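You operate a simulated robot arm through the tools that you are given. There is no shell and no other tool. Be economical: measure what you need, move in short steps, check, and stop when the job is done.

You are at the controls of a simulated two-armed robot. One attempt, no reset.

JOB
Put two of the pipette stands from the bench top above the tape drawer on the top shelf of the steel shelving. Take the pad from the bench top above the tape drawer and put it on the clear cover. Press the dose key three times. Take the pale green vial on the bench top with the round mat and put it away on the bench top beside the near oven. Shut the columns drawer. Turn the flow dial to 0.5 ml/min. Close the sampler door. Press the near cool key two times. Put the blue dye bottle on the top of the near oven. Take the medium red vial on the bench top above the lids drawer and put it away on the bench top beside the near oven. Put the blue-capped bottle on the bench top above the lids drawer away on the top of the beige pump. Put the medium green vial on the bench top above the lids drawer away on the bench top beside the near oven. Do these in any order. Set down upright: pipette stand, pale green vial, blue dye bottle, medium red vial, blue-capped bottle, medium green vial.

It is judged by the outcome, as a careful person would: the job done as asked, and still so three seconds after it is handed in. It fails if anything else is knocked over, pushed out of place, dropped, spilled or broken. A push-on lid holds only when it is set on centred and level and pressed home; a screw cap is set on level and turned clockwise until tight.

ROBOT AND FRAMES
Two 7-joint arms with fingered hands on one trunk, on a base that drives. Base frame: it is fixed to the floor where the robot stands at the start and does not move with it; the origin is under the middle of the robot, x ahead of it, y to its left, z up; the surface under the hand at the start is at about z = 815. Units: mm, rad, N and s.
The left shoulder is at the start at [30, 119, 969], the right one opposite. With the tool pointing down near the work surface each hand reaches from about 400 to 780 mm from the robot's upright axis, wherever it stands, measured 20 degrees to its own side. Places, roughly: bench top beside the near oven [-3400, 4700, 800]; blue dye bottle [-3250, 250, 750]; blue-capped bottle [-3000, -1500, 750]; clear cover (15x15x1 cm) [1000, -1000, 800]; columns drawer [300, 2900, 500]; dose key [600, 1100, 900]; flow dial [500, 3200, 800]; medium green vial [-3250, -1750, 750]; medium red vial [-3250, -1500, 750]; near cool key [-3000, 4400, 1000]; pad (6x6x3 cm) [800, -1000, 800]; pale green vial [500, 1750, 750]; pipette stand (6x6x8 cm) [400, -100, 800]; sampler door [400, 3600, 1200]; top of the beige pump (18x18 cm) [680, 7820, 960]; top of the near oven (16x12 cm) [-3100, 4340, 1240]; top shelf of the steel shelving [1100, -2300, 1500]. Payload 3.8 kg a hand.
The tool frame of a hand sits at the grasp point between the pads (the TCP): z along the fingers, y along the line on which they close. The tips reach 25 mm beyond it. Largest opening 88 mm; the body of the gripper starts 29 mm behind the TCP. The gripper is a hand of 4 fingers: y runs from the thumb to the fingers, the wrist lies at [-13, -106, -174] in the tool frame, and closing takes about 1.5 s.
Orientation is that of the tool frame in the base frame, as [roll, pitch, yaw] about the fixed x, y, z axes, in that order (R = Rz(yaw) Ry(pitch) Rx(roll)). With the fingers straight down and the wrist toward the robot, the tool's x, y and z point along [0, 1, 0], [1, 0, 0] and [0, 0, -1] of the base frame.

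CONTROLS
- The arms move only by the tool jog_arm. It takes "left_steps", "right_steps" or both (then of equal length, played together; a hand with none holds still); each is a list of rows, each a list of 7 numbers: the turn, a rotation vector about the base's x, y, z in units of 5 degrees (1.0 is 5 degrees), then the shift along the base's x, y, z in units of 20 mm (1.0 is 20 mm), then the closure in counts, from 0 (fully open) to 255 (shut). In form: [[wx, wy, wz, tx, ty, tz, fingers], ...]. A call has 1 to 20 rows; each row shifts and turns the commanded pose from where the row before left it. A call with a number of a shift or a turn outside -1 to 1 is refused whole. Rows are played at 5 a second. More than 50 mm and 0.15 rad between two rows, or a gripper value outside its range, and nothing of the call is played. A pose out of reach is approached as far as the arm can. The call stops where the force on the tool passes 40 N (or 10 N more than at its start, if that is more) or the arm is blocked; 0.2 s more then pass. The fingers move at their own pace (about 153 mm/s each) and stop on an object; they squeeze with about 26 N. The grip force told is the motor's: it shows also when the fingers shut on nothing. Time passes only in rows, and 0.2 s behind the last, so rows that do not move let the fingers close. It gives the time, the measured TCP pose, the force on the tool (base axes), the opening and the grip force at its end, in the units of the frame above (readings bear some noise), with the torque about the TCP (base axes, N m) and any sound that the robot's microphone picked up.
- Cameras (640 x 400 px; columns grow to the right, rows downward): "scene" is now at [64, -9, 1505.9]; the picture's right is [-0.21, -0.98, 0.00], its down [-0.71, 0.15, -0.69] and it looks along [0.67, -0.14, -0.73] (base axes); focal length 271 px, centre (320, 200). "left" rides on the left gripper at [-64, -83, -98] in its tool frame; the picture's right is [-0.62, -0.37, 0.69], its down [0.71, -0.63, 0.30] and it looks along [0.32, 0.68, 0.65] (tool axes); focal length 265 px, centre (320, 200). "right" rides on the right gripper at [64, -83, -98] in its tool frame; the picture's right is [-0.62, 0.37, -0.69], its down [-0.71, -0.63, 0.30] and it looks along [-0.32, 0.68, 0.65] (tool axes); focal length 265 px, centre (320, 200). There is no depth. A picture from a camera that has moved, and an enlarged one, comes with that camera's place and axes in the base frame and with its lens. The place of the scene camera against the robot may be out by one fixed shift of up to 25 mm in any direction.
- grab_frame(camera): a new picture of that camera. No time passes.
- raise_lower(by): slides the trunk up (or, below 0, down) by that many mm; the arms and the scene camera ride with it, the base frame stays. It gives what a move gives, with no picture.
- drive_base(legs): drives the robot by 1 to 6 legs, each [ahead, left, turn to the left] in mm, mm and rad, along the robot's own axes; the way and the turn of a leg run together, so that a leg with both is an arc; at most 1500 mm and 3.142 rad a leg. The arms and the cameras ride along, it lands a little off, and it stops where it bumps. It gives what a move gives.
- hand_shape(shape, hand): the hand has 4 fingers and takes this shape, open, in about a second: jaw (thumb against the fingers, like two jaws); tri (thumb and two fingers); tip (a fingertip pinch); poke (one finger out to press); point (the index stretched); flat (the hand flat); cup (the hand cupped); fist (a fist). The gripper value then closes the fingers along that shape, each until it touches; the sizes above hold for jaw. It gives what a move gives, with no picture.
- turn_head(pan, tilt): turns the head with the scene camera to pan (to the left, within 2.094 rad either way) and tilt (down, from -0.506 to 1.204), counted from straight ahead of the robot. It gives what a move gives.
- enlarge(camera, box): a new picture of the part [left, top, right, bottom] of that camera's present view, enlarged. No time passes.
- hand_in(): hands the job in; it is judged then, once.

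Work in short steps. Places have to be worked out from the pictures, the camera data and where the tool is seen: move nearer, look again, correct. Check each grasp and each placing, and mend what went wrong. You have 535 turns and 316 pictures in all, those below and enlarged ones among them. Open the grippers and draw the arms clear of the work before you hand the job in, unless the task says otherwise; then end with one line.

The tools are called after ">>>" by a JSON object that holds its "fn" and its "kwargs". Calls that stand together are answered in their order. jog_arm: Moves the arms, as the interface text tells. Its arguments: {"type":"object","properties":{"left_steps":{"type":"array"},"right_steps":{"type":"array"}},"required":[]} The other tools are called the same way: raise_lower (by) slides the trunk up or down; hand_shape (shape, hand) gives the hand a shape; drive_base (legs) drives the base; turn_head (pan, tilt) turns the head that bears the scene camera; grab_frame (camera) takes a picture; enlarge (camera, box) takes an enlarged picture of a part of a camera's view; hand_in () hands the job in.

At the start:

```text
t: 0.0
left_tool_pos: [544.5, 195.7, 1015.1]
left_ee_rot: [3.141, 0.0, 1.571]
left_force: [0.4, 0.5, 0.0]
left_wrist_torque: [-0.01, 0.0, -0.01]
left_finger_gap: 87.7
left_finger_force: 0.0
left_shape: jaw
right_tool_pos: [551.8, -268.1, 1080.9]
right_ee_rot: [-3.141, -0.001, 1.571]
right_force: [0.9, 0.0, 0.8]
right_wrist_torque: [0.01, 0.02, -0.01]
right_finger_gap: 87.7
right_finger_force: 0.1
right_shape: jaw
trunk travel left (down, up): [-125.0, 465.0]
robot x, y, heading: [0.4, 0.8, 0.001]
head pan, tilt: [-0.211, 0.813]
```

scene: 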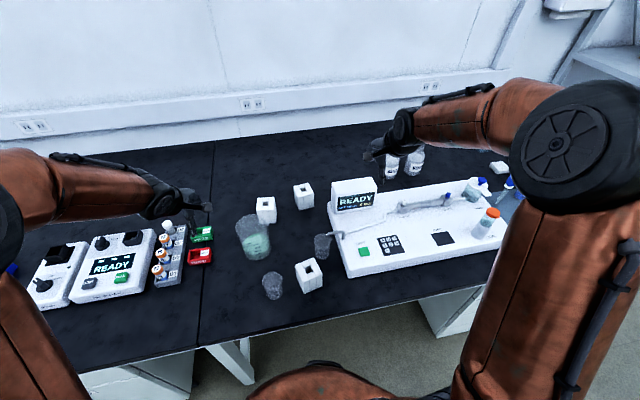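
right: 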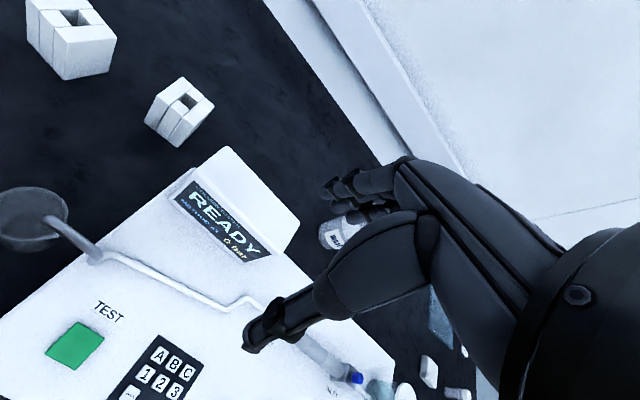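
left: 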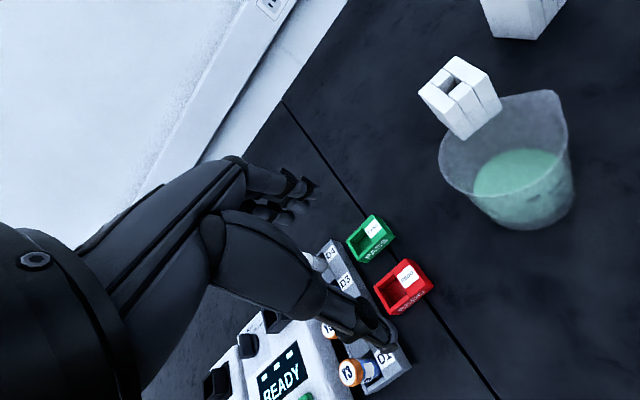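

I'll start by surveying: turn the head right to see the pad area and the shelving.

>>> {"fn": "turn_head", "kwargs": {"pan": -0.9, "tilt": 0.5}}

>>> {"fn": "grab_frame", "kwargs": {"camera": "scene"}}

```text
t: 1.1
left_tool_pos: [545.6, 194.9, 1015.6]
left_ee_rot: [3.141, 0.0, 1.57]
left_force: [0.2, 0.1, 0.1]
left_wrist_torque: [0.02, -0.02, -0.02]
left_finger_gap: 87.7
left_finger_force: 0.1
left_shape: jaw
right_tool_pos: [551.0, -269.1, 1081.9]
right_ee_rot: [-3.141, 0.001, 1.571]
right_force: [0.1, 0.0, 0.1]
right_wrist_torque: [-0.01, 0.04, -0.03]
right_finger_gap: 87.6
right_finger_force: 0.0
right_shape: jaw
trunk travel left (down, up): [-125.0, 465.0]
robot x, y, heading: [-0.2, 3.0, -0.001]
head pan, tilt: [-0.901, 0.499]
```

```text
312 pictures are left
camera scene: at [42.3, -63.5, 1533.0], right [-0.78, -0.62, 0.0], down [-0.3, 0.38, -0.88], along [0.55, -0.69, -0.48], focal length 271 px, centre (320, 200)
```

scene: 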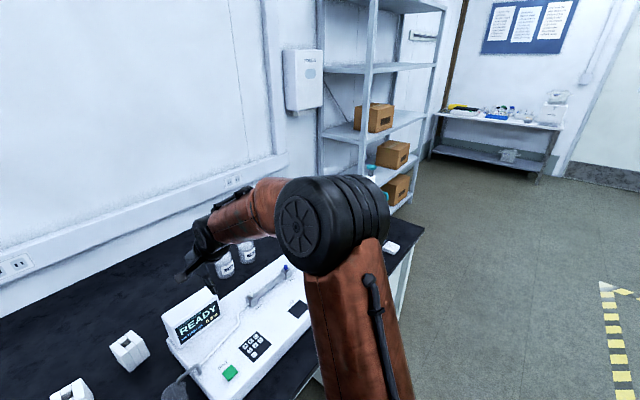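

Let me look level at the shelving and check the rest of the room left.

>>> {"fn": "turn_head", "kwargs": {"pan": -1.1, "tilt": 0.1}}

>>> {"fn": "grab_frame", "kwargs": {"camera": "scene"}}

>>> {"fn": "turn_head", "kwargs": {"pan": 1.0, "tilt": 0.4}}

>>> {"fn": "grab_frame", "kwargs": {"camera": "scene"}}

>>> {"fn": "turn_head", "kwargs": {"pan": 2.0, "tilt": 0.3}}

>>> {"fn": "grab_frame", "kwargs": {"camera": "scene"}}

```text
t: 1.9
left_tool_pos: [544.8, 194.8, 1015.7]
left_ee_rot: [-3.141, 0.0, 1.571]
left_force: [0.0, -0.3, 0.3]
left_wrist_torque: [-0.01, -0.02, 0.01]
left_finger_gap: 87.5
left_finger_force: 0.1
left_shape: jaw
right_tool_pos: [550.3, -267.4, 1080.5]
right_ee_rot: [3.142, 0.001, 1.571]
right_force: [-0.1, 0.3, 0.1]
right_wrist_torque: [-0.02, 0.02, -0.02]
right_finger_gap: 87.3
right_finger_force: 0.1
right_shape: jaw
trunk travel left (down, up): [-125.0, 465.0]
robot x, y, heading: [-1.4, 1.9, -0.002]
head pan, tilt: [-1.1, 0.099]
```

```text
311 pictures are left
camera scene: at [27.6, -74.2, 1570.0], right [-0.89, -0.45, 0.0], down [-0.05, 0.09, -0.99], along [0.45, -0.89, -0.1], focal length 271 px, centre (320, 200)
```

scene: 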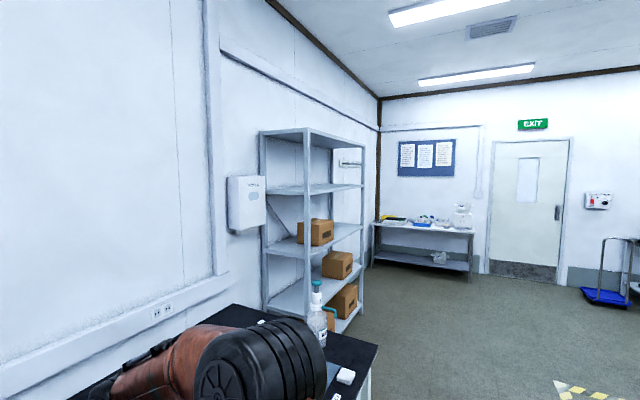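

```text
t: 3.9
left_tool_pos: [545.3, 195.5, 1016.4]
left_ee_rot: [3.141, 0.001, 1.571]
left_force: [0.0, 0.4, -0.5]
left_wrist_torque: [0.02, 0.01, 0.02]
left_finger_gap: 87.6
left_finger_force: 0.0
left_shape: jaw
right_tool_pos: [551.4, -268.2, 1081.6]
right_ee_rot: [-3.141, -0.001, 1.571]
right_force: [-1.2, -0.3, -0.1]
right_wrist_torque: [0.01, 0.0, 0.02]
right_finger_gap: 87.6
right_finger_force: 0.0
right_shape: jaw
trunk travel left (down, up): [-125.0, 465.0]
robot x, y, heading: [1.3, -0.7, 0.003]
head pan, tilt: [1.0, 0.4]
```

```text
310 pictures are left
camera scene: at [35.8, 85.7, 1542.2], right [0.84, -0.54, 0.0], down [-0.21, -0.33, -0.92], along [0.5, 0.77, -0.39], focal length 271 px, centre (320, 200)
```

scene: 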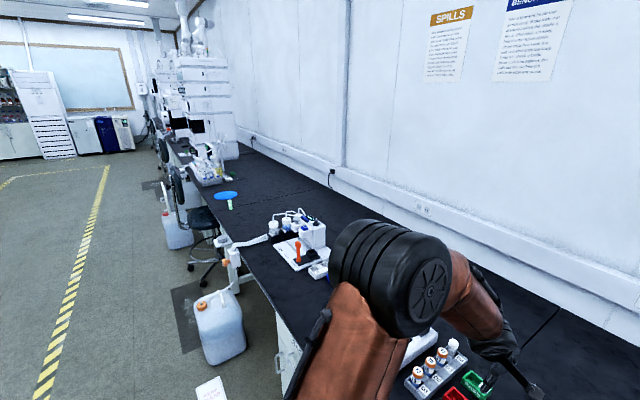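

```text
t: 5.2
left_tool_pos: [544.6, 196.2, 1015.7]
left_ee_rot: [-3.141, 0.0, 1.57]
left_force: [0.3, -0.6, -0.2]
left_wrist_torque: [-0.01, 0.0, 0.0]
left_finger_gap: 87.3
left_finger_force: 0.1
left_shape: jaw
right_tool_pos: [551.7, -268.3, 1081.5]
right_ee_rot: [-3.141, 0.0, 1.571]
right_force: [-0.8, 0.0, -0.4]
right_wrist_torque: [-0.01, 0.0, -0.01]
right_finger_gap: 87.4
right_finger_force: 0.0
right_shape: jaw
trunk travel left (down, up): [-125.0, 465.0]
robot x, y, heading: [2.9, -3.4, -0.001]
head pan, tilt: [2.0, 0.3]
```

```text
309 pictures are left
camera scene: at [-53.0, 92.7, 1551.4], right [0.91, 0.42, 0.0], down [0.12, -0.27, -0.96], along [-0.4, 0.87, -0.3], focal length 271 px, centre (320, 200)
```

scene: 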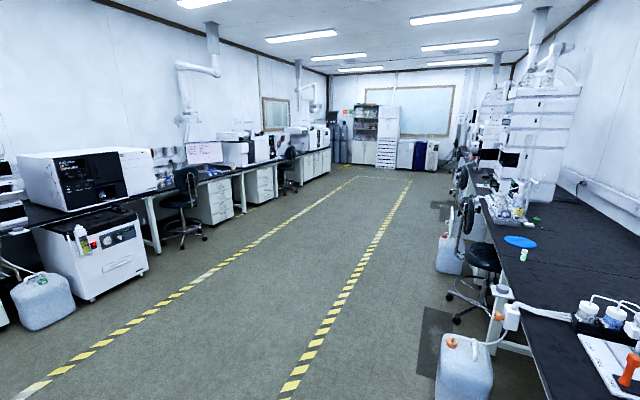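

The top shelf must be the plate at about z 1450–1500. I back away to see the drawer labels and identify which bench tops are meant.

>>> {"fn": "drive_base", "kwargs": {"legs": [[-900, 0, 0]]}}

>>> {"fn": "turn_head", "kwargs": {"pan": 0.0, "tilt": 0.5}}

>>> {"fn": "grab_frame", "kwargs": {"camera": "scene"}}

```text
t: 10.0
left_tool_pos: [-376.4, 194.3, 1016.0]
left_ee_rot: [-3.141, -0.001, 1.563]
left_force: [-0.6, -0.5, 0.1]
left_wrist_torque: [0.02, 0.01, 0.0]
left_finger_gap: 87.7
left_finger_force: 0.2
left_shape: jaw
right_tool_pos: [-374.0, -268.9, 1081.9]
right_ee_rot: [-3.141, -0.002, 1.564]
right_force: [0.3, 0.1, 1.0]
right_wrist_torque: [0.03, 0.0, -0.04]
right_finger_gap: 87.6
right_finger_force: 0.1
right_shape: jaw
trunk travel left (down, up): [-125.0, 465.0]
robot x, y, heading: [-923.0, 5.1, -0.01]
head pan, tilt: [2.0, 0.3]
```

```text
t: 12.0
left_tool_pos: [-376.7, 195.5, 1015.1]
left_ee_rot: [3.141, -0.002, 1.563]
left_force: [-0.4, -0.6, 0.0]
left_wrist_torque: [0.01, -0.02, 0.02]
left_finger_gap: 87.4
left_finger_force: 0.1
left_shape: jaw
right_tool_pos: [-373.4, -268.5, 1080.9]
right_ee_rot: [-3.141, -0.001, 1.565]
right_force: [0.6, 0.1, 0.1]
right_wrist_torque: [0.03, 0.04, 0.01]
right_finger_gap: 87.4
right_finger_force: 0.0
right_shape: jaw
trunk travel left (down, up): [-125.0, 465.0]
robot x, y, heading: [-922.4, 3.9, -0.009]
head pan, tilt: [0.0, 0.499]
```

```text
308 pictures are left
camera scene: at [-845.7, 10.7, 1533.0], right [-0.01, -1.0, 0.0], down [-0.48, 0.0, -0.88], along [0.88, -0.01, -0.48], focal length 271 px, centre (320, 200)
```

scene: 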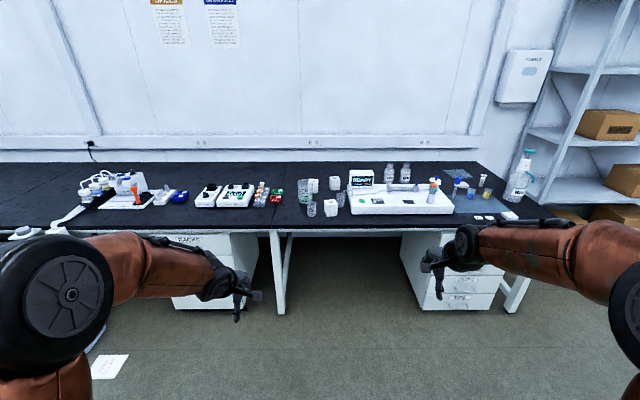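

The bench has two drawer units; let me read their labels.

>>> {"fn": "enlarge", "kwargs": {"camera": "scene", "box": [160, 220, 270, 310]}}

>>> {"fn": "enlarge", "kwargs": {"camera": "scene", "box": [400, 150, 560, 310]}}

>>> {"fn": "enlarge", "kwargs": {"camera": "scene", "box": [240, 150, 400, 240]}}

```text
4.44 times, centred on (215, 265) of scene
camera zoom: at [-845.7, 10.7, 1533.0], right [-0.01, -1.0, 0.0], down [-0.48, 0.0, -0.88], along [0.88, -0.01, -0.48], focal length 1203 px, centre (787, -89)
```

zoom: 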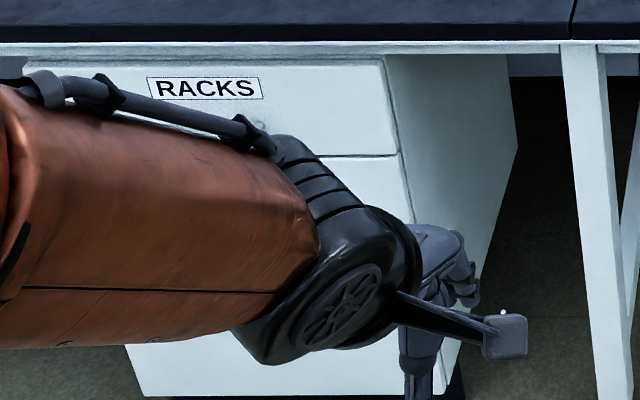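

```text
2.50 times, centred on (480, 230) of scene
camera zoom: at [-845.7, 10.7, 1533.0], right [-0.01, -1.0, 0.0], down [-0.48, 0.0, -0.88], along [0.88, -0.01, -0.48], focal length 677 px, centre (-80, 125)
```

zoom: 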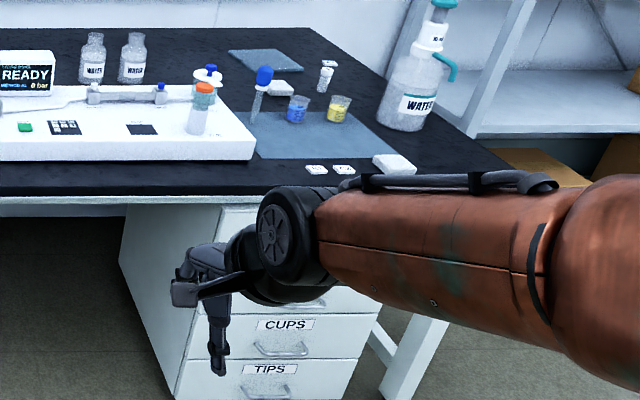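

```text
4.00 times, centred on (320, 195) of scene
camera zoom: at [-845.7, 10.7, 1533.0], right [-0.01, -1.0, 0.0], down [-0.48, 0.0, -0.88], along [0.88, -0.01, -0.48], focal length 1083 px, centre (320, 220)
```

zoom: 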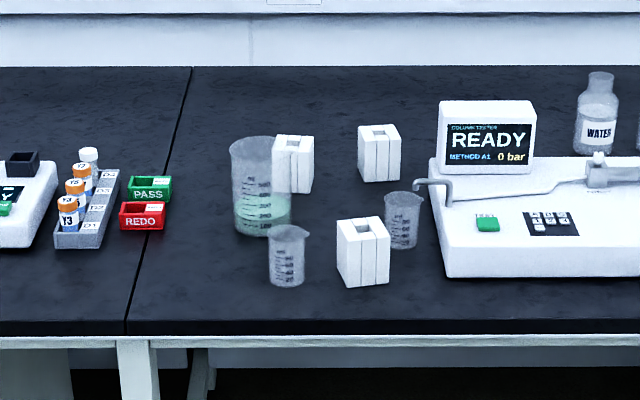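

Top drawer over CUPS/TIPS must be TAPE, so all three stands sit on that top (table z≈750, stands about (435,-54), (750,-95), (712,35)). I drive back to the bench, slightly left, to take the nearest stand with the right hand.

>>> {"fn": "drive_base", "kwargs": {"legs": [[915, 100, 0.01]]}}

>>> {"fn": "turn_head", "kwargs": {"pan": -0.1, "tilt": 1.0}}

>>> {"fn": "grab_frame", "kwargs": {"camera": "scene"}}

```text
t: 16.8
left_tool_pos: [538.6, 304.3, 1015.9]
left_ee_rot: [-3.141, 0.001, 1.582]
left_force: [-0.6, 0.0, -0.1]
left_wrist_torque: [0.0, 0.03, -0.02]
left_finger_gap: 87.8
left_finger_force: 0.0
left_shape: jaw
right_tool_pos: [547.9, -159.1, 1081.6]
right_ee_rot: [-3.141, 0.0, 1.582]
right_force: [-0.2, 0.9, -0.3]
right_wrist_torque: [0.04, -0.01, 0.01]
right_finger_gap: 87.4
right_finger_force: 0.0
right_shape: jaw
trunk travel left (down, up): [-125.0, 465.0]
robot x, y, heading: [-9.6, 100.4, 0.007]
head pan, tilt: [0.0, 0.499]
```

```text
t: 17.7
left_tool_pos: [536.8, 304.7, 1015.3]
left_ee_rot: [3.141, 0.0, 1.581]
left_force: [0.4, -0.2, -0.1]
left_wrist_torque: [-0.03, -0.03, -0.02]
left_finger_gap: 87.6
left_finger_force: 0.0
left_shape: jaw
right_tool_pos: [547.8, -159.8, 1082.4]
right_ee_rot: [3.141, -0.003, 1.582]
right_force: [0.9, 0.1, 0.7]
right_wrist_torque: [0.01, 0.0, 0.01]
right_finger_gap: 87.6
right_finger_force: 0.0
right_shape: jaw
trunk travel left (down, up): [-125.0, 465.0]
robot x, y, heading: [-6.9, 102.1, 0.009]
head pan, tilt: [-0.099, 1.0]
```

```text
304 pictures are left
camera scene: at [49.4, 105.4, 1492.0], right [-0.09, -1.0, 0.0], down [-0.84, 0.08, -0.54], along [0.54, -0.05, -0.84], focal length 271 px, centre (320, 200)
```

scene: 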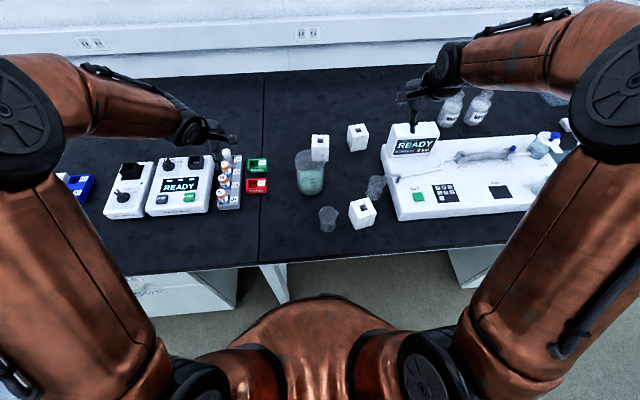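

Stand estimated at (437,-51), top z≈830. I move the right hand above it and look with its camera.

>>> {"fn": "jog_arm", "kwargs": {"right_steps": [[0, 0, 0, -1, 1, 0, 0], [0, 0, 0, -1, 1, 0, 0], [0, 0, 0, -1, 1, 0, 0], [0, 0, 0, -1, 1, 0, 0], [0, 0, 0, -1, 1, 0, 0], [0, 0, 0, -0.5, 0.4, 0, 0], [0, 0, 0, 0, 0, -1, 0], [0, 0, 0, 0, 0, -1, 0], [0, 0, 0, 0, 0, -1, 0], [0, 0, 0, 0, 0, -1, 0], [0, 0, 0, 0, 0, -1, 0]]}}

>>> {"fn": "grab_frame", "kwargs": {"camera": "right"}}

>>> {"fn": "enlarge", "kwargs": {"camera": "scene", "box": [270, 100, 450, 240]}}

```text
t: 20.1
left_tool_pos: [537.0, 304.3, 1015.4]
left_ee_rot: [-3.139, 0.0, 1.581]
left_force: [0.2, -0.1, 0.3]
left_wrist_torque: [0.02, 0.04, -0.03]
left_finger_gap: 87.6
left_finger_force: 0.0
left_shape: jaw
right_tool_pos: [438.7, -50.5, 982.6]
right_ee_rot: [3.141, 0.0, 1.582]
right_force: [0.6, -0.2, 0.0]
right_wrist_torque: [-0.01, 0.05, -0.01]
right_finger_gap: 87.6
right_finger_force: 0.1
right_shape: jaw
trunk travel left (down, up): [-125.0, 465.0]
robot x, y, heading: [-5.6, 102.8, 0.006]
head pan, tilt: [-0.099, 1.0]
```

```text
303 pictures are left
camera right: at [353.9, 13.3, 1081.6], right [0.37, -0.62, 0.69], down [-0.62, -0.72, -0.3], along [0.69, -0.32, -0.65], focal length 265 px, centre (320, 200)
```

right: 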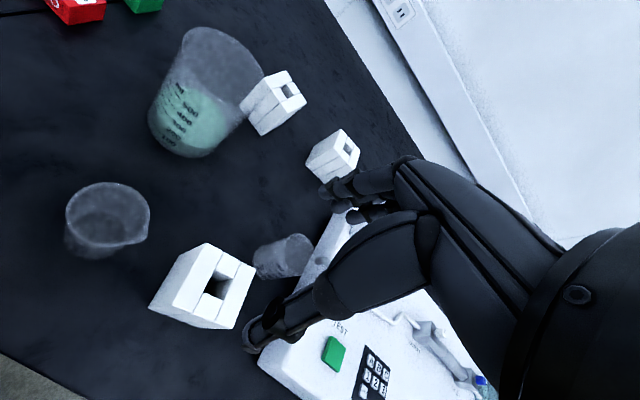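

```text
2.86 times, centred on (360, 170) of scene
camera zoom: at [49.8, 105.6, 1491.9], right [-0.09, -1.0, 0.0], down [-0.84, 0.08, -0.54], along [0.54, -0.05, -0.84], focal length 773 px, centre (206, 286)
```

zoom: 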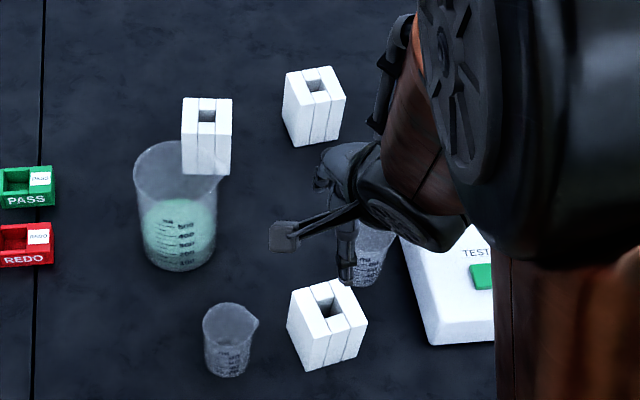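

Hand camera gives the stand centre at (441,-65), rotated about +16°. I align, descend partway and check.

>>> {"fn": "jog_arm", "kwargs": {"right_steps": [[0, 0, 1, 0.1, -0.4, 0, 0], [0, 0, 1, 0, -0.35, 0, 0], [0, 0, 1, 0, 0, -1, 0], [0, 0, 0.2, 0, 0, -1, 0], [0, 0, 0, 0, 0, -1, 0], [0, 0, 0, 0, 0, -1, 0], [0, 0, 0, 0, 0, -1, 0], [0, 0, 0, 0, 0, -1, 0]]}}

>>> {"fn": "grab_frame", "kwargs": {"camera": "right"}}

>>> {"fn": "enlarge", "kwargs": {"camera": "scene", "box": [270, 100, 450, 240]}}

```text
t: 21.9
left_tool_pos: [538.8, 304.4, 1015.7]
left_ee_rot: [3.142, 0.001, 1.581]
left_force: [-0.6, -0.8, 1.0]
left_wrist_torque: [-0.05, 0.01, 0.01]
left_finger_gap: 87.5
left_finger_force: 0.0
left_shape: jaw
right_tool_pos: [440.2, -67.6, 863.3]
right_ee_rot: [-3.141, 0.001, 1.863]
right_force: [-0.3, 0.6, -1.2]
right_wrist_torque: [0.0, 0.02, 0.02]
right_finger_gap: 87.4
right_finger_force: 0.0
right_shape: jaw
trunk travel left (down, up): [-125.0, 465.0]
robot x, y, heading: [-8.4, 104.4, 0.005]
head pan, tilt: [-0.099, 1.0]
```

```text
301 pictures are left
camera right: at [341.8, -29.0, 961.8], right [0.53, -0.49, 0.69], down [-0.4, -0.86, -0.3], along [0.75, -0.12, -0.65], focal length 265 px, centre (320, 200)
```

right: 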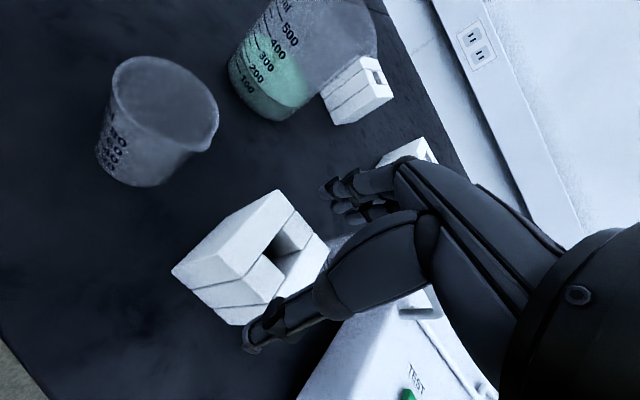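

```text
2.86 times, centred on (360, 170) of scene
camera zoom: at [49.7, 105.2, 1491.9], right [-0.09, -1.0, 0.0], down [-0.84, 0.08, -0.54], along [0.54, -0.05, -0.84], focal length 773 px, centre (206, 286)
```

zoom: 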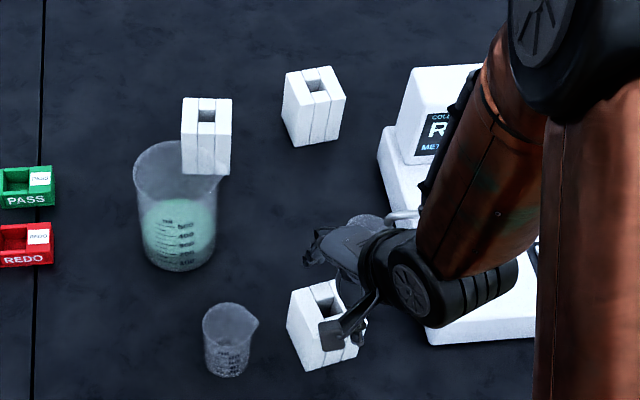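

Centre lines up with the TCP. Descend to z≈805 and close.

>>> {"fn": "jog_arm", "kwargs": {"right_steps": [[0, 0, 0, 0, 0.1, -1, 0], [0, 0, 0, 0, 0, -1, 0], [0, 0, 0, 0, 0, -0.9, 0], [0, 0, 0, 0, 0, 0, 255], [0, 0, 0, 0, 0, 0, 255], [0, 0, 0, 0, 0, 0, 255], [0, 0, 0, 0, 0, 0, 255], [0, 0, 0, 0, 0, 0, 255], [0, 0, 0, 0, 0, 0, 255], [0, 0, 0, 0, 0, 0, 255], [0, 0, 0, 0, 0, 0, 255]]}}

>>> {"fn": "grab_frame", "kwargs": {"camera": "right"}}

```text
t: 24.3
left_tool_pos: [536.4, 306.4, 1015.6]
left_ee_rot: [3.141, 0.001, 1.58]
left_force: [0.5, 0.0, 0.5]
left_wrist_torque: [0.01, 0.02, 0.02]
left_finger_gap: 87.5
left_finger_force: 0.0
left_shape: jaw
right_tool_pos: [440.1, -64.0, 805.7]
right_ee_rot: [3.135, 0.002, 1.86]
right_force: [10.6, 1.8, 30.2]
right_wrist_torque: [0.03, -0.18, -0.03]
right_finger_gap: 54.0
right_finger_force: 25.6
right_shape: jaw
trunk travel left (down, up): [-125.0, 465.0]
robot x, y, heading: [-5.8, 101.8, 0.01]
head pan, tilt: [-0.099, 1.0]
```

```text
299 pictures are left
camera right: at [341.1, -25.0, 904.0], right [0.52, -0.49, 0.7], down [-0.4, -0.86, -0.31], along [0.75, -0.12, -0.65], focal length 265 px, centre (320, 200)
```

right: 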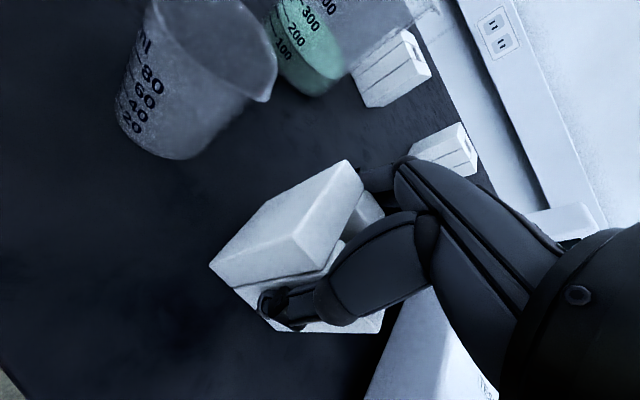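

Gripped (gap 54). Lift slowly.

>>> {"fn": "jog_arm", "kwargs": {"right_steps": [[0, 0, 0, 0, 0, 0.5, 255], [0, 0, 0, 0, 0, 0.5, 255], [0, 0, 0, 0, 0, 1, 255], [0, 0, 0, 0, 0, 1, 255], [0, 0, 0, 0, 0, 1, 255], [0, 0, 0, 0, 0, 1, 255], [0, 0, 0, 0, 0, 1, 255], [0, 0, 0, 0, 0, 1, 255], [0, 0, 0, 0, 0, 1, 255], [0, 0, 0, 0, 0, 1, 255], [0, 0, 0, 0, 0, 1, 255], [0, 0, 0, 0, 0, 1, 255]]}}

>>> {"fn": "grab_frame", "kwargs": {"camera": "right"}}

>>> {"fn": "grab_frame", "kwargs": {"camera": "left"}}

```text
t: 26.9
left_tool_pos: [536.0, 304.3, 1015.6]
left_ee_rot: [-3.139, 0.0, 1.582]
left_force: [0.2, 0.2, -0.2]
left_wrist_torque: [0.05, -0.02, -0.02]
left_finger_gap: 87.7
left_finger_force: 0.1
left_shape: jaw
right_tool_pos: [440.2, -63.1, 1023.4]
right_ee_rot: [-3.14, -0.001, 1.86]
right_force: [0.1, 0.4, -2.0]
right_wrist_torque: [-0.01, 0.0, 0.04]
right_finger_gap: 53.7
right_finger_force: 26.0
right_shape: jaw
trunk travel left (down, up): [-125.0, 465.0]
robot x, y, heading: [-3.8, 102.4, 0.012]
head pan, tilt: [-0.099, 1.0]
```

```text
298 pictures are left
camera right: at [341.6, -24.7, 1123.0], right [0.53, -0.49, 0.69], down [-0.4, -0.86, -0.3], along [0.75, -0.12, -0.65], focal length 265 px, centre (320, 200)
```

right: 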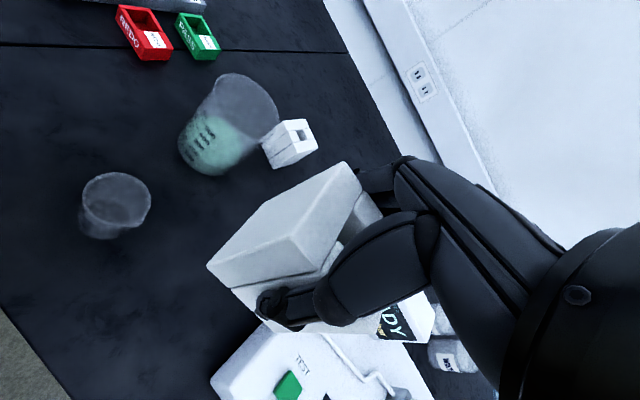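

```text
297 pictures are left
camera left: at [455.2, 239.9, 1113.7], right [-0.36, -0.62, -0.69], down [-0.64, 0.71, -0.3], along [0.68, 0.33, -0.65], focal length 265 px, centre (320, 200)
```

left: 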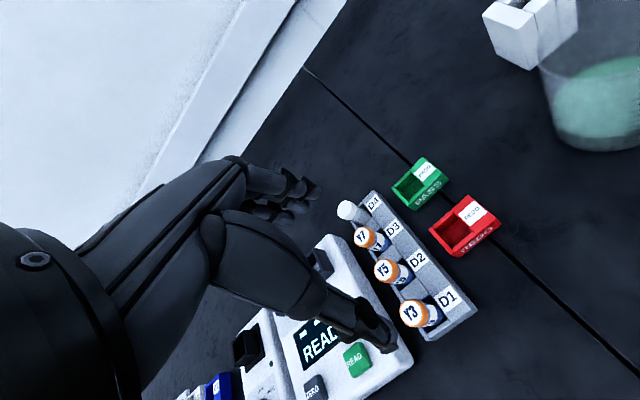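

Holding it well. Next, stand 2 at about (757,-106): strafe right 410 mm and a bit forward so the left hand can reach it.

>>> {"fn": "drive_base", "kwargs": {"legs": [[0, -410, -0.01], [40, 0, 0]]}}

>>> {"fn": "turn_head", "kwargs": {"pan": 0.2, "tilt": 0.85}}

>>> {"fn": "grab_frame", "kwargs": {"camera": "scene"}}

>>> {"fn": "grab_frame", "kwargs": {"camera": "left"}}

```text
t: 30.0
left_tool_pos: [584.0, -104.2, 1013.8]
left_ee_rot: [-3.138, 0.0, 1.585]
left_force: [-0.5, -0.9, -0.2]
left_wrist_torque: [0.02, 0.05, -0.01]
left_finger_gap: 87.8
left_finger_force: 0.0
left_shape: jaw
right_tool_pos: [487.4, -472.8, 1022.1]
right_ee_rot: [-3.138, -0.001, 1.866]
right_force: [0.1, 0.3, -2.8]
right_wrist_torque: [0.01, 0.03, -0.01]
right_finger_gap: 53.4
right_finger_force: 26.0
right_shape: jaw
trunk travel left (down, up): [-125.0, 465.0]
robot x, y, heading: [41.9, -304.2, 0.013]
head pan, tilt: [-0.099, 1.0]
```

```text
t: 30.8
left_tool_pos: [582.1, -104.4, 1014.5]
left_ee_rot: [-3.141, 0.001, 1.583]
left_force: [-0.5, -0.1, 0.0]
left_wrist_torque: [-0.02, -0.02, 0.0]
left_finger_gap: 87.5
left_finger_force: 0.1
left_shape: jaw
right_tool_pos: [486.1, -472.5, 1023.7]
right_ee_rot: [3.141, 0.0, 1.864]
right_force: [0.4, 0.3, -1.5]
right_wrist_torque: [-0.01, 0.02, 0.0]
right_finger_gap: 53.7
right_finger_force: 26.1
right_shape: jaw
trunk travel left (down, up): [-125.0, 465.0]
robot x, y, heading: [44.3, -308.7, 0.011]
head pan, tilt: [0.201, 0.85]
```

```text
296 pictures are left
camera scene: at [102.1, -282.7, 1503.0], right [0.21, -0.98, 0.0], down [-0.73, -0.16, -0.66], along [0.64, 0.14, -0.75], focal length 271 px, centre (320, 200)
```

scene: 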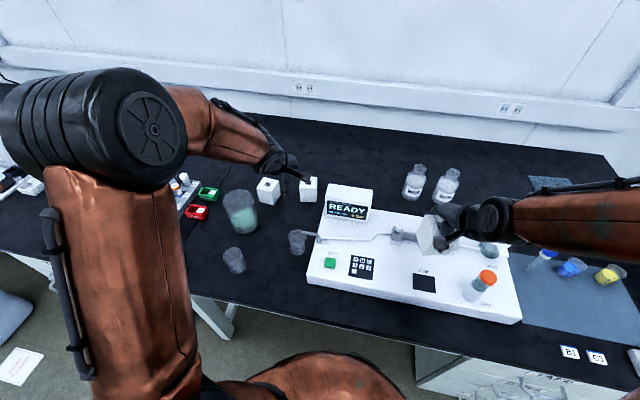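

```text
295 pictures are left
camera left: at [500.7, -169.4, 1113.4], right [-0.36, -0.62, -0.69], down [-0.64, 0.71, -0.3], along [0.68, 0.33, -0.65], focal length 265 px, centre (320, 200)
```

left: 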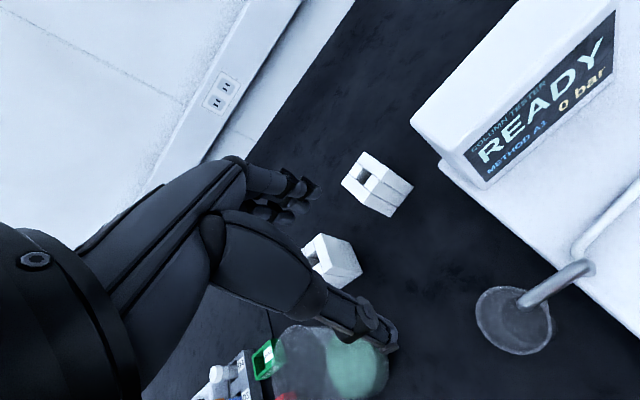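

Stand 2 is at about (762,-108), rotated about +7°. Move the left hand over it and descend to z≈875.

>>> {"fn": "jog_arm", "kwargs": {"left_steps": [[0, 0, 0.7, 1, 0, 0, 0], [0, 0, 0.7, 1, 0, 0, 0], [0, 0, 0, 1, 0, 0, 0], [0, 0, 0, 1, 0, 0, 0], [0, 0, 0, 1, 0, 0, 0], [0, 0, 0, 1, 0, 0, 0], [0, 0, 0, 1, 0, 0, 0], [0, 0, 0, 1, 0, 0, 0], [0, 0, 0, 1, -0.15, 0, 0], [0, 0, 0, 0, 0, -1, 0], [0, 0, 0, 0, 0, -1, 0], [0, 0, 0, 0, 0, -1, 0], [0, 0, 0, 0, 0, -1, 0], [0, 0, 0, 0, 0, -1, 0], [0, 0, 0, 0, 0, -1, 0], [0, 0, 0, 0, 0, -1, 0]]}}

>>> {"fn": "grab_frame", "kwargs": {"camera": "left"}}

>>> {"fn": "enlarge", "kwargs": {"camera": "scene", "box": [220, 140, 400, 260]}}

```text
t: 34.2
left_tool_pos: [762.5, -107.8, 876.0]
left_ee_rot: [-3.142, -0.001, 1.708]
left_force: [-0.1, 0.5, 0.2]
left_wrist_torque: [0.0, 0.05, -0.02]
left_finger_gap: 87.4
left_finger_force: 0.0
left_shape: jaw
right_tool_pos: [486.2, -473.4, 1023.1]
right_ee_rot: [-3.139, 0.0, 1.863]
right_force: [-0.3, -0.3, -2.8]
right_wrist_torque: [0.0, 0.05, 0.0]
right_finger_gap: 53.5
right_finger_force: 25.9
right_shape: jaw
trunk travel left (down, up): [-125.0, 465.0]
robot x, y, heading: [42.8, -306.6, 0.013]
head pan, tilt: [0.201, 0.85]
```

```text
294 pictures are left
camera left: at [689.8, -181.8, 973.4], right [-0.28, -0.66, -0.69], down [-0.72, 0.62, -0.3], along [0.63, 0.41, -0.65], focal length 265 px, centre (320, 200)
```

left: 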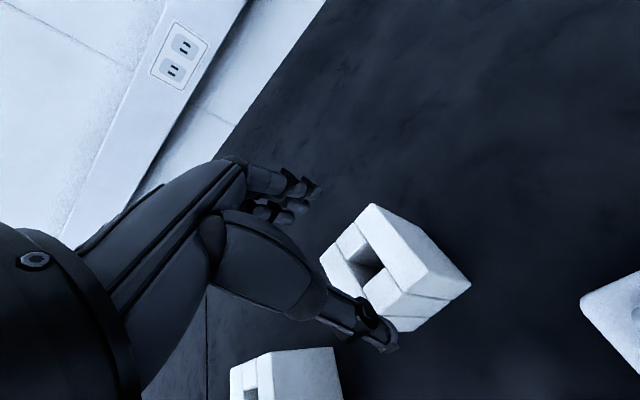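

```text
3.33 times, centred on (310, 200) of scene
camera zoom: at [102.6, -282.6, 1503.0], right [0.21, -0.98, 0.0], down [-0.73, -0.16, -0.66], along [0.64, 0.14, -0.75], focal length 902 px, centre (353, 200)
```

zoom: 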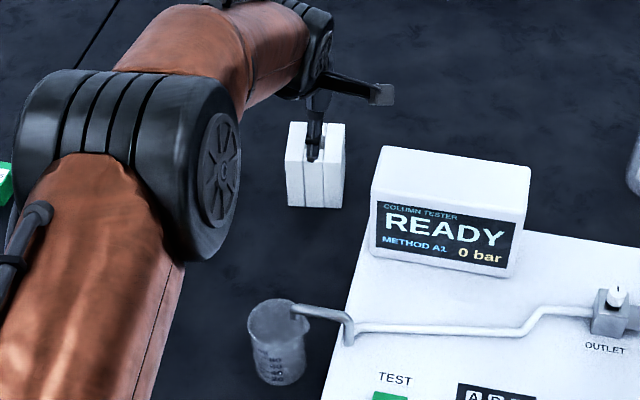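

Aligned. Descend to z≈808 and close.

>>> {"fn": "jog_arm", "kwargs": {"left_steps": [[0, 0, 0, 0, 0, -1, 0], [0, 0, 0, 0, 0, -1, 0], [0, 0, 0, 0, 0, -1, 0], [0, 0, 0, 0, 0, -0.4, 0], [0, 0, 0, 0, 0, 0, 255], [0, 0, 0, 0, 0, 0, 255], [0, 0, 0, 0, 0, 0, 255], [0, 0, 0, 0, 0, 0, 255], [0, 0, 0, 0, 0, 0, 255], [0, 0, 0, 0, 0, 0, 255], [0, 0, 0, 0, 0, 0, 255], [0, 0, 0, 0, 0, 0, 255]]}}

>>> {"fn": "grab_frame", "kwargs": {"camera": "left"}}

```text
t: 35.2
left_tool_pos: [768.3, -107.4, 821.6]
left_ee_rot: [3.118, 0.011, 1.713]
left_force: [-2.6, 3.4, 12.8]
left_wrist_torque: [-1.08, 0.58, -0.47]
left_finger_gap: 63.3
left_finger_force: 6.6
left_shape: jaw
right_tool_pos: [485.5, -471.3, 1024.0]
right_ee_rot: [3.142, -0.001, 1.863]
right_force: [0.0, -0.6, -3.3]
right_wrist_torque: [-0.03, -0.02, 0.04]
right_finger_gap: 53.4
right_finger_force: 26.2
right_shape: jaw
trunk travel left (down, up): [-125.0, 465.0]
robot x, y, heading: [38.4, -305.0, 0.011]
head pan, tilt: [0.201, 0.85]
stopped in row 5 (left hand): the force on the tool passed its limit at 42 N (the readings are from after the stop); the commanded pose is now the measured one
```

```text
292 pictures are left
camera left: at [693.8, -181.8, 917.9], right [-0.26, -0.67, -0.69], down [-0.72, 0.62, -0.33], along [0.65, 0.41, -0.64], focal length 265 px, centre (320, 200)
```

left: 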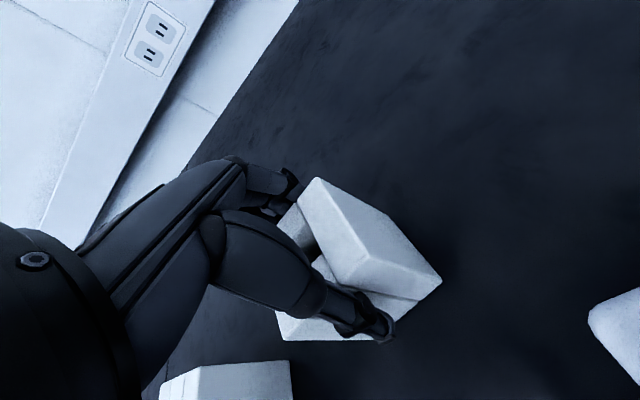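

The palm seems to press on the stand. Just close the fingers here, raising by a few mm.

>>> {"fn": "jog_arm", "kwargs": {"left_steps": [[0, 0, 0, -0.1, 0, 0.1, 255], [0, 0, 0, -0.1, 0, 0, 255], [0, 0, 0, 0, 0, 0, 255], [0, 0, 0, 0, 0, 0, 255], [0, 0, 0, 0, 0, 0, 255], [0, 0, 0, 0, 0, 0, 255], [0, 0, 0, 0, 0, 0, 255]]}}

>>> {"fn": "grab_frame", "kwargs": {"camera": "left"}}

>>> {"fn": "enlarge", "kwargs": {"camera": "scene", "box": [220, 140, 400, 260]}}

```text
t: 36.8
left_tool_pos: [763.9, -107.0, 820.9]
left_ee_rot: [3.122, 0.009, 1.71]
left_force: [8.0, 2.6, 15.5]
left_wrist_torque: [-0.68, 0.56, 0.16]
left_finger_gap: 63.0
left_finger_force: 26.0
left_shape: jaw
right_tool_pos: [486.2, -471.6, 1023.0]
right_ee_rot: [3.141, -0.001, 1.864]
right_force: [0.2, 0.0, -2.0]
right_wrist_torque: [-0.02, -0.02, -0.03]
right_finger_gap: 53.5
right_finger_force: 26.3
right_shape: jaw
trunk travel left (down, up): [-125.0, 465.0]
robot x, y, heading: [36.3, -310.1, 0.015]
head pan, tilt: [0.201, 0.85]
```

```text
291 pictures are left
camera left: at [689.4, -182.5, 918.0], right [-0.26, -0.67, -0.69], down [-0.72, 0.62, -0.32], along [0.64, 0.41, -0.64], focal length 265 px, centre (320, 200)
```

left: 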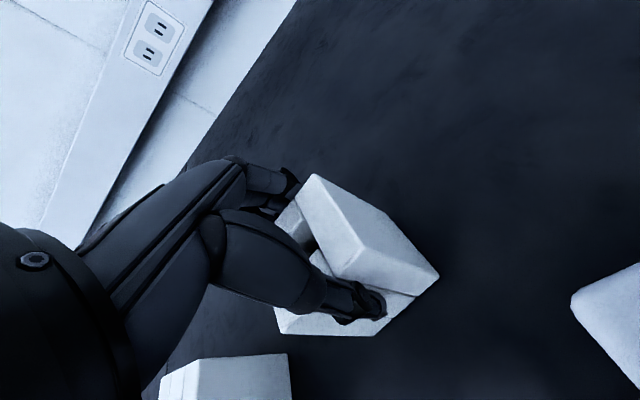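

```text
3.33 times, centred on (310, 200) of scene
camera zoom: at [101.2, -282.7, 1503.1], right [0.21, -0.98, 0.0], down [-0.73, -0.16, -0.66], along [0.65, 0.14, -0.75], focal length 902 px, centre (353, 200)
```

zoom: 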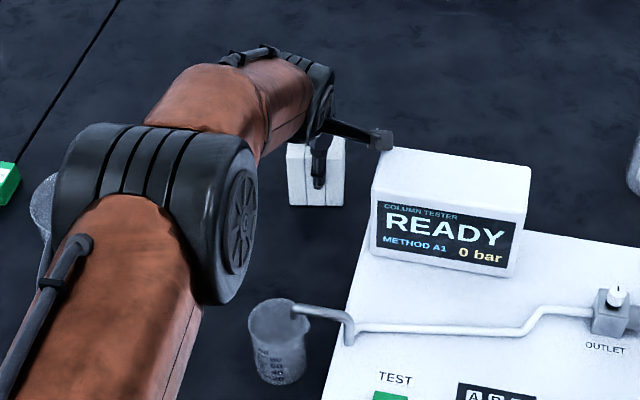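

The camera bracket may have been resting on the READY box; lift straight up and check.

>>> {"fn": "jog_arm", "kwargs": {"left_steps": [[0, 0, 0, 0, 0, 0.5, 255], [0, 0, 0, 0, 0, 0.5, 255], [0, 0, 0, 0, 0, 1, 255], [0, 0, 0, 0, 0, 1, 255], [0, 0, 0, 0, 0, 1, 255], [0, 0, 0, 0, 0, 1, 255], [0, 0, 0, 0, 0, 1, 255], [0, 0, 0, 0, 0, 1, 255], [0, 0, 0, 0, 0, 1, 255], [0, 0, 0, 0, 0, 1, 255]]}}

>>> {"fn": "grab_frame", "kwargs": {"camera": "scene"}}

>>> {"fn": "grab_frame", "kwargs": {"camera": "left"}}

```text
t: 39.0
left_tool_pos: [762.6, -108.3, 997.5]
left_ee_rot: [3.128, 0.009, 1.711]
left_force: [-0.1, 0.2, -2.6]
left_wrist_torque: [-0.02, -0.01, 0.01]
left_finger_gap: 62.9
left_finger_force: 26.2
left_shape: jaw
right_tool_pos: [486.3, -471.7, 1023.2]
right_ee_rot: [-3.14, -0.001, 1.865]
right_force: [0.0, -0.4, -2.0]
right_wrist_torque: [0.02, 0.01, -0.02]
right_finger_gap: 53.6
right_finger_force: 26.2
right_shape: jaw
trunk travel left (down, up): [-125.0, 465.0]
robot x, y, heading: [42.9, -306.5, 0.01]
head pan, tilt: [0.201, 0.85]
```

```text
289 pictures are left
camera scene: at [102.2, -282.5, 1503.0], right [0.21, -0.98, 0.0], down [-0.73, -0.16, -0.66], along [0.64, 0.14, -0.75], focal length 271 px, centre (320, 200)
```

scene: 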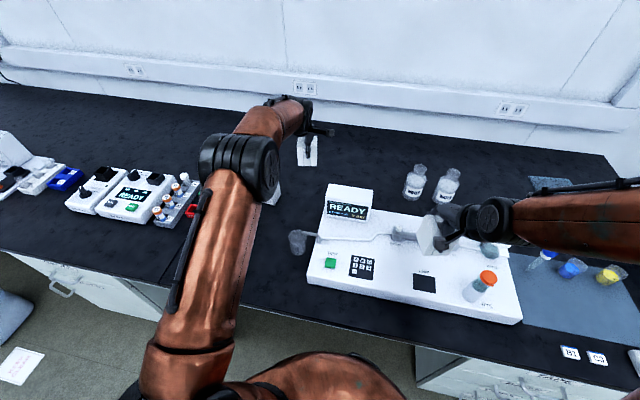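

```text
288 pictures are left
camera left: at [688.9, -182.9, 1095.9], right [-0.27, -0.67, -0.69], down [-0.72, 0.62, -0.32], along [0.64, 0.41, -0.65], focal length 265 px, centre (320, 200)
```

left: 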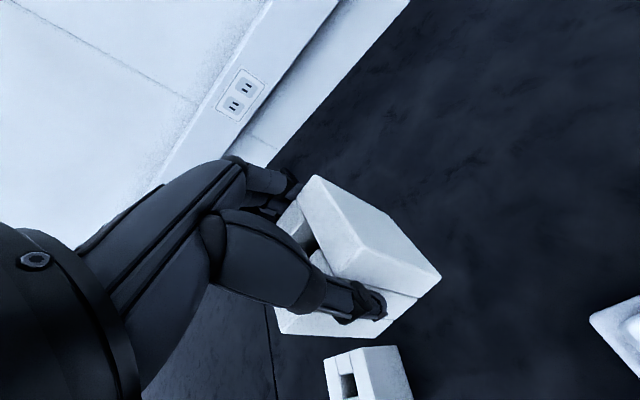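

Nothing disturbed. Retract the left hand a bit, then back away and drive towards the shelving.

>>> {"fn": "jog_arm", "kwargs": {"left_steps": [[0, 0, 0, -1, 0, 0.5, 255], [0, 0, 0, -1, 0, 0.5, 255], [0, 0, 0, -1, 0, 0.5, 255], [0, 0, 0, -1, 0, 0, 255], [0, 0, 0, -1, 0, 0, 255], [0, 0, 0, -1, 0, 0, 255], [0, 0, 0, -1, 0, 0, 255], [0, 0, 0, -1, 0, 0, 255], [0, 0, 0, -1, 0, 0, 255], [0, 0, 0, -1, 0, 0, 255]]}}

>>> {"fn": "drive_base", "kwargs": {"legs": [[-600, 0, 0], [0, -1000, 0]]}}

>>> {"fn": "turn_head", "kwargs": {"pan": -0.5, "tilt": 0.2}}

>>> {"fn": "grab_frame", "kwargs": {"camera": "scene"}}

```text
t: 41.2
left_tool_pos: [561.8, -109.8, 1029.2]
left_ee_rot: [3.125, 0.009, 1.712]
left_force: [-0.3, 0.0, -1.7]
left_wrist_torque: [-0.03, 0.01, -0.02]
left_finger_gap: 62.6
left_finger_force: 26.0
left_shape: jaw
right_tool_pos: [484.3, -471.7, 1022.8]
right_ee_rot: [3.14, -0.001, 1.864]
right_force: [0.4, 1.0, -2.3]
right_wrist_torque: [0.0, -0.02, 0.0]
right_finger_gap: 53.6
right_finger_force: 26.2
right_shape: jaw
trunk travel left (down, up): [-125.0, 465.0]
robot x, y, heading: [37.7, -303.6, 0.014]
head pan, tilt: [0.201, 0.85]
```

```text
t: 49.5
left_tool_pos: [-20.0, -1126.7, 1028.8]
left_ee_rot: [3.128, 0.007, 1.725]
left_force: [0.4, 0.5, -2.2]
left_wrist_torque: [0.02, 0.0, -0.03]
left_finger_gap: 62.7
left_finger_force: 26.2
left_shape: jaw
right_tool_pos: [-90.5, -1490.1, 1022.3]
right_ee_rot: [-3.139, 0.001, 1.878]
right_force: [-0.2, 0.6, -2.4]
right_wrist_torque: [0.0, 0.01, 0.04]
right_finger_gap: 53.4
right_finger_force: 25.9
right_shape: jaw
trunk travel left (down, up): [-125.0, 465.0]
robot x, y, heading: [-537.4, -1329.5, 0.021]
head pan, tilt: [0.201, 0.85]
```

```text
t: 50.5
left_tool_pos: [-20.0, -1126.0, 1028.8]
left_ee_rot: [3.125, 0.008, 1.726]
left_force: [0.8, -0.2, -2.0]
left_wrist_torque: [-0.04, 0.03, 0.01]
left_finger_gap: 62.7
left_finger_force: 26.5
left_shape: jaw
right_tool_pos: [-90.5, -1490.6, 1023.6]
right_ee_rot: [-3.14, 0.0, 1.879]
right_force: [0.0, 0.0, -1.8]
right_wrist_torque: [0.0, 0.0, 0.03]
right_finger_gap: 53.6
right_finger_force: 26.6
right_shape: jaw
trunk travel left (down, up): [-125.0, 465.0]
robot x, y, heading: [-545.1, -1332.6, 0.023]
head pan, tilt: [-0.499, 0.201]
```

```text
287 pictures are left
camera scene: at [-470.8, -1367.1, 1560.6], right [-0.45, -0.89, 0.0], down [-0.18, 0.09, -0.98], along [0.87, -0.44, -0.2], focal length 271 px, centre (320, 200)
```

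scene: 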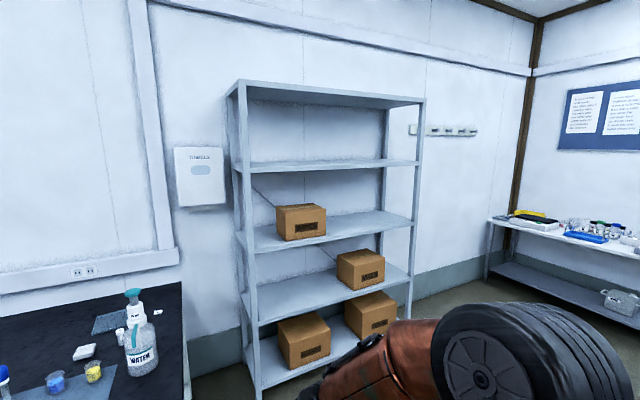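

The top usable shelf (second plate) is at z≈1440, front x≈880–900. Drive in front of it, raise the trunk, and look.

>>> {"fn": "drive_base", "kwargs": {"legs": [[0, -900, -0.02], [650, 0, 0]]}}

>>> {"fn": "raise_lower", "kwargs": {"by": 460}}

>>> {"fn": "jog_arm", "kwargs": {"left_steps": [[0, 0, 0, 0, 0, 1, 255], [0, 0, 0, 0, 0, 1, 255], [0, 0, 0, 0, 0, 1, 255], [0, 0, 0, 0, 0, 1, 255], [0, 0, 0, 0, 0, 1, 255]], "right_steps": [[0, 0, 0, 0, 0, 1, 255], [0, 0, 0, 0, 0, 1, 255], [0, 0, 0, 0, 0, 1, 255], [0, 0, 0, 0, 0, 1, 255], [0, 0, 0, 0, 0, 1, 255]]}}

>>> {"fn": "turn_head", "kwargs": {"pan": 0.0, "tilt": 0.5}}

>>> {"fn": "grab_frame", "kwargs": {"camera": "scene"}}

>>> {"fn": "grab_frame", "kwargs": {"camera": "left"}}

```text
t: 58.4
left_tool_pos: [653.7, -2013.4, 1029.1]
left_ee_rot: [3.127, 0.008, 1.709]
left_force: [0.5, 0.4, -2.9]
left_wrist_torque: [0.03, -0.02, 0.0]
left_finger_gap: 62.7
left_finger_force: 26.2
left_shape: jaw
right_tool_pos: [576.4, -2375.6, 1023.8]
right_ee_rot: [-3.14, 0.001, 1.862]
right_force: [0.7, -0.4, -2.0]
right_wrist_torque: [-0.02, -0.03, 0.0]
right_finger_gap: 53.7
right_finger_force: 25.8
right_shape: jaw
trunk travel left (down, up): [-125.0, 465.0]
robot x, y, heading: [127.7, -2211.5, 0.008]
head pan, tilt: [-0.499, 0.201]
```

```text
refused: 460 is not a number from -400 to 400
```

```text
t: 59.6
left_tool_pos: [653.8, -2013.8, 1129.4]
left_ee_rot: [3.126, 0.008, 1.712]
left_force: [0.6, -0.8, -2.1]
left_wrist_torque: [-0.04, 0.02, 0.01]
left_finger_gap: 62.7
left_finger_force: 26.0
left_shape: jaw
right_tool_pos: [575.6, -2376.5, 1123.2]
right_ee_rot: [-3.139, 0.002, 1.861]
right_force: [0.4, 0.3, -2.8]
right_wrist_torque: [0.0, -0.03, -0.01]
right_finger_gap: 53.1
right_finger_force: 26.6
right_shape: jaw
trunk travel left (down, up): [-125.0, 465.0]
robot x, y, heading: [127.7, -2210.4, 0.009]
head pan, tilt: [-0.499, 0.201]
```

```text
t: 60.6
left_tool_pos: [654.4, -2014.3, 1128.8]
left_ee_rot: [3.126, 0.009, 1.71]
left_force: [0.7, -0.5, -2.6]
left_wrist_torque: [-0.01, -0.05, -0.01]
left_finger_gap: 62.4
left_finger_force: 25.7
left_shape: jaw
right_tool_pos: [575.8, -2375.8, 1122.8]
right_ee_rot: [-3.139, -0.001, 1.862]
right_force: [0.6, 0.2, -2.3]
right_wrist_torque: [0.0, -0.01, -0.01]
right_finger_gap: 53.2
right_finger_force: 26.1
right_shape: jaw
trunk travel left (down, up): [-125.0, 465.0]
robot x, y, heading: [131.6, -2207.6, 0.013]
head pan, tilt: [0.0, 0.499]
```

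```text
286 pictures are left
camera scene: at [207.0, -2202.0, 1533.0], right [0.01, -1.0, 0.0], down [-0.48, -0.01, -0.88], along [0.88, 0.01, -0.48], focal length 271 px, centre (320, 200)
```

scene: 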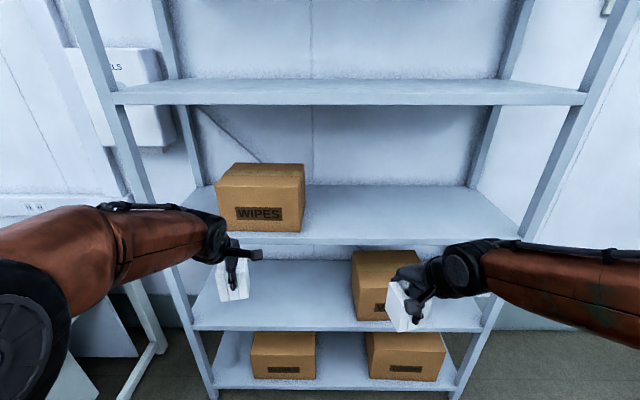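

```text
285 pictures are left
camera left: at [580.0, -2088.3, 1225.9], right [-0.27, -0.67, -0.69], down [-0.72, 0.62, -0.32], along [0.64, 0.41, -0.65], focal length 265 px, centre (320, 200)
```

left: 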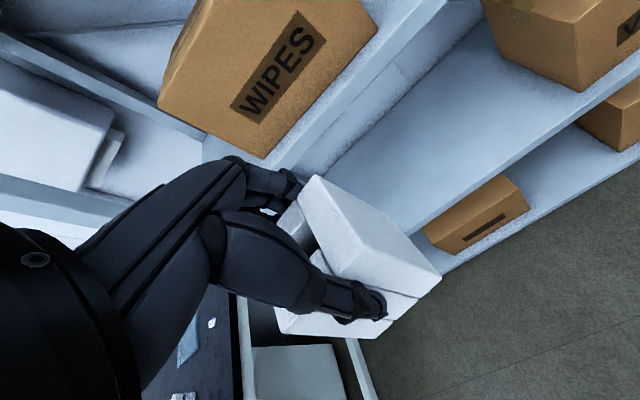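

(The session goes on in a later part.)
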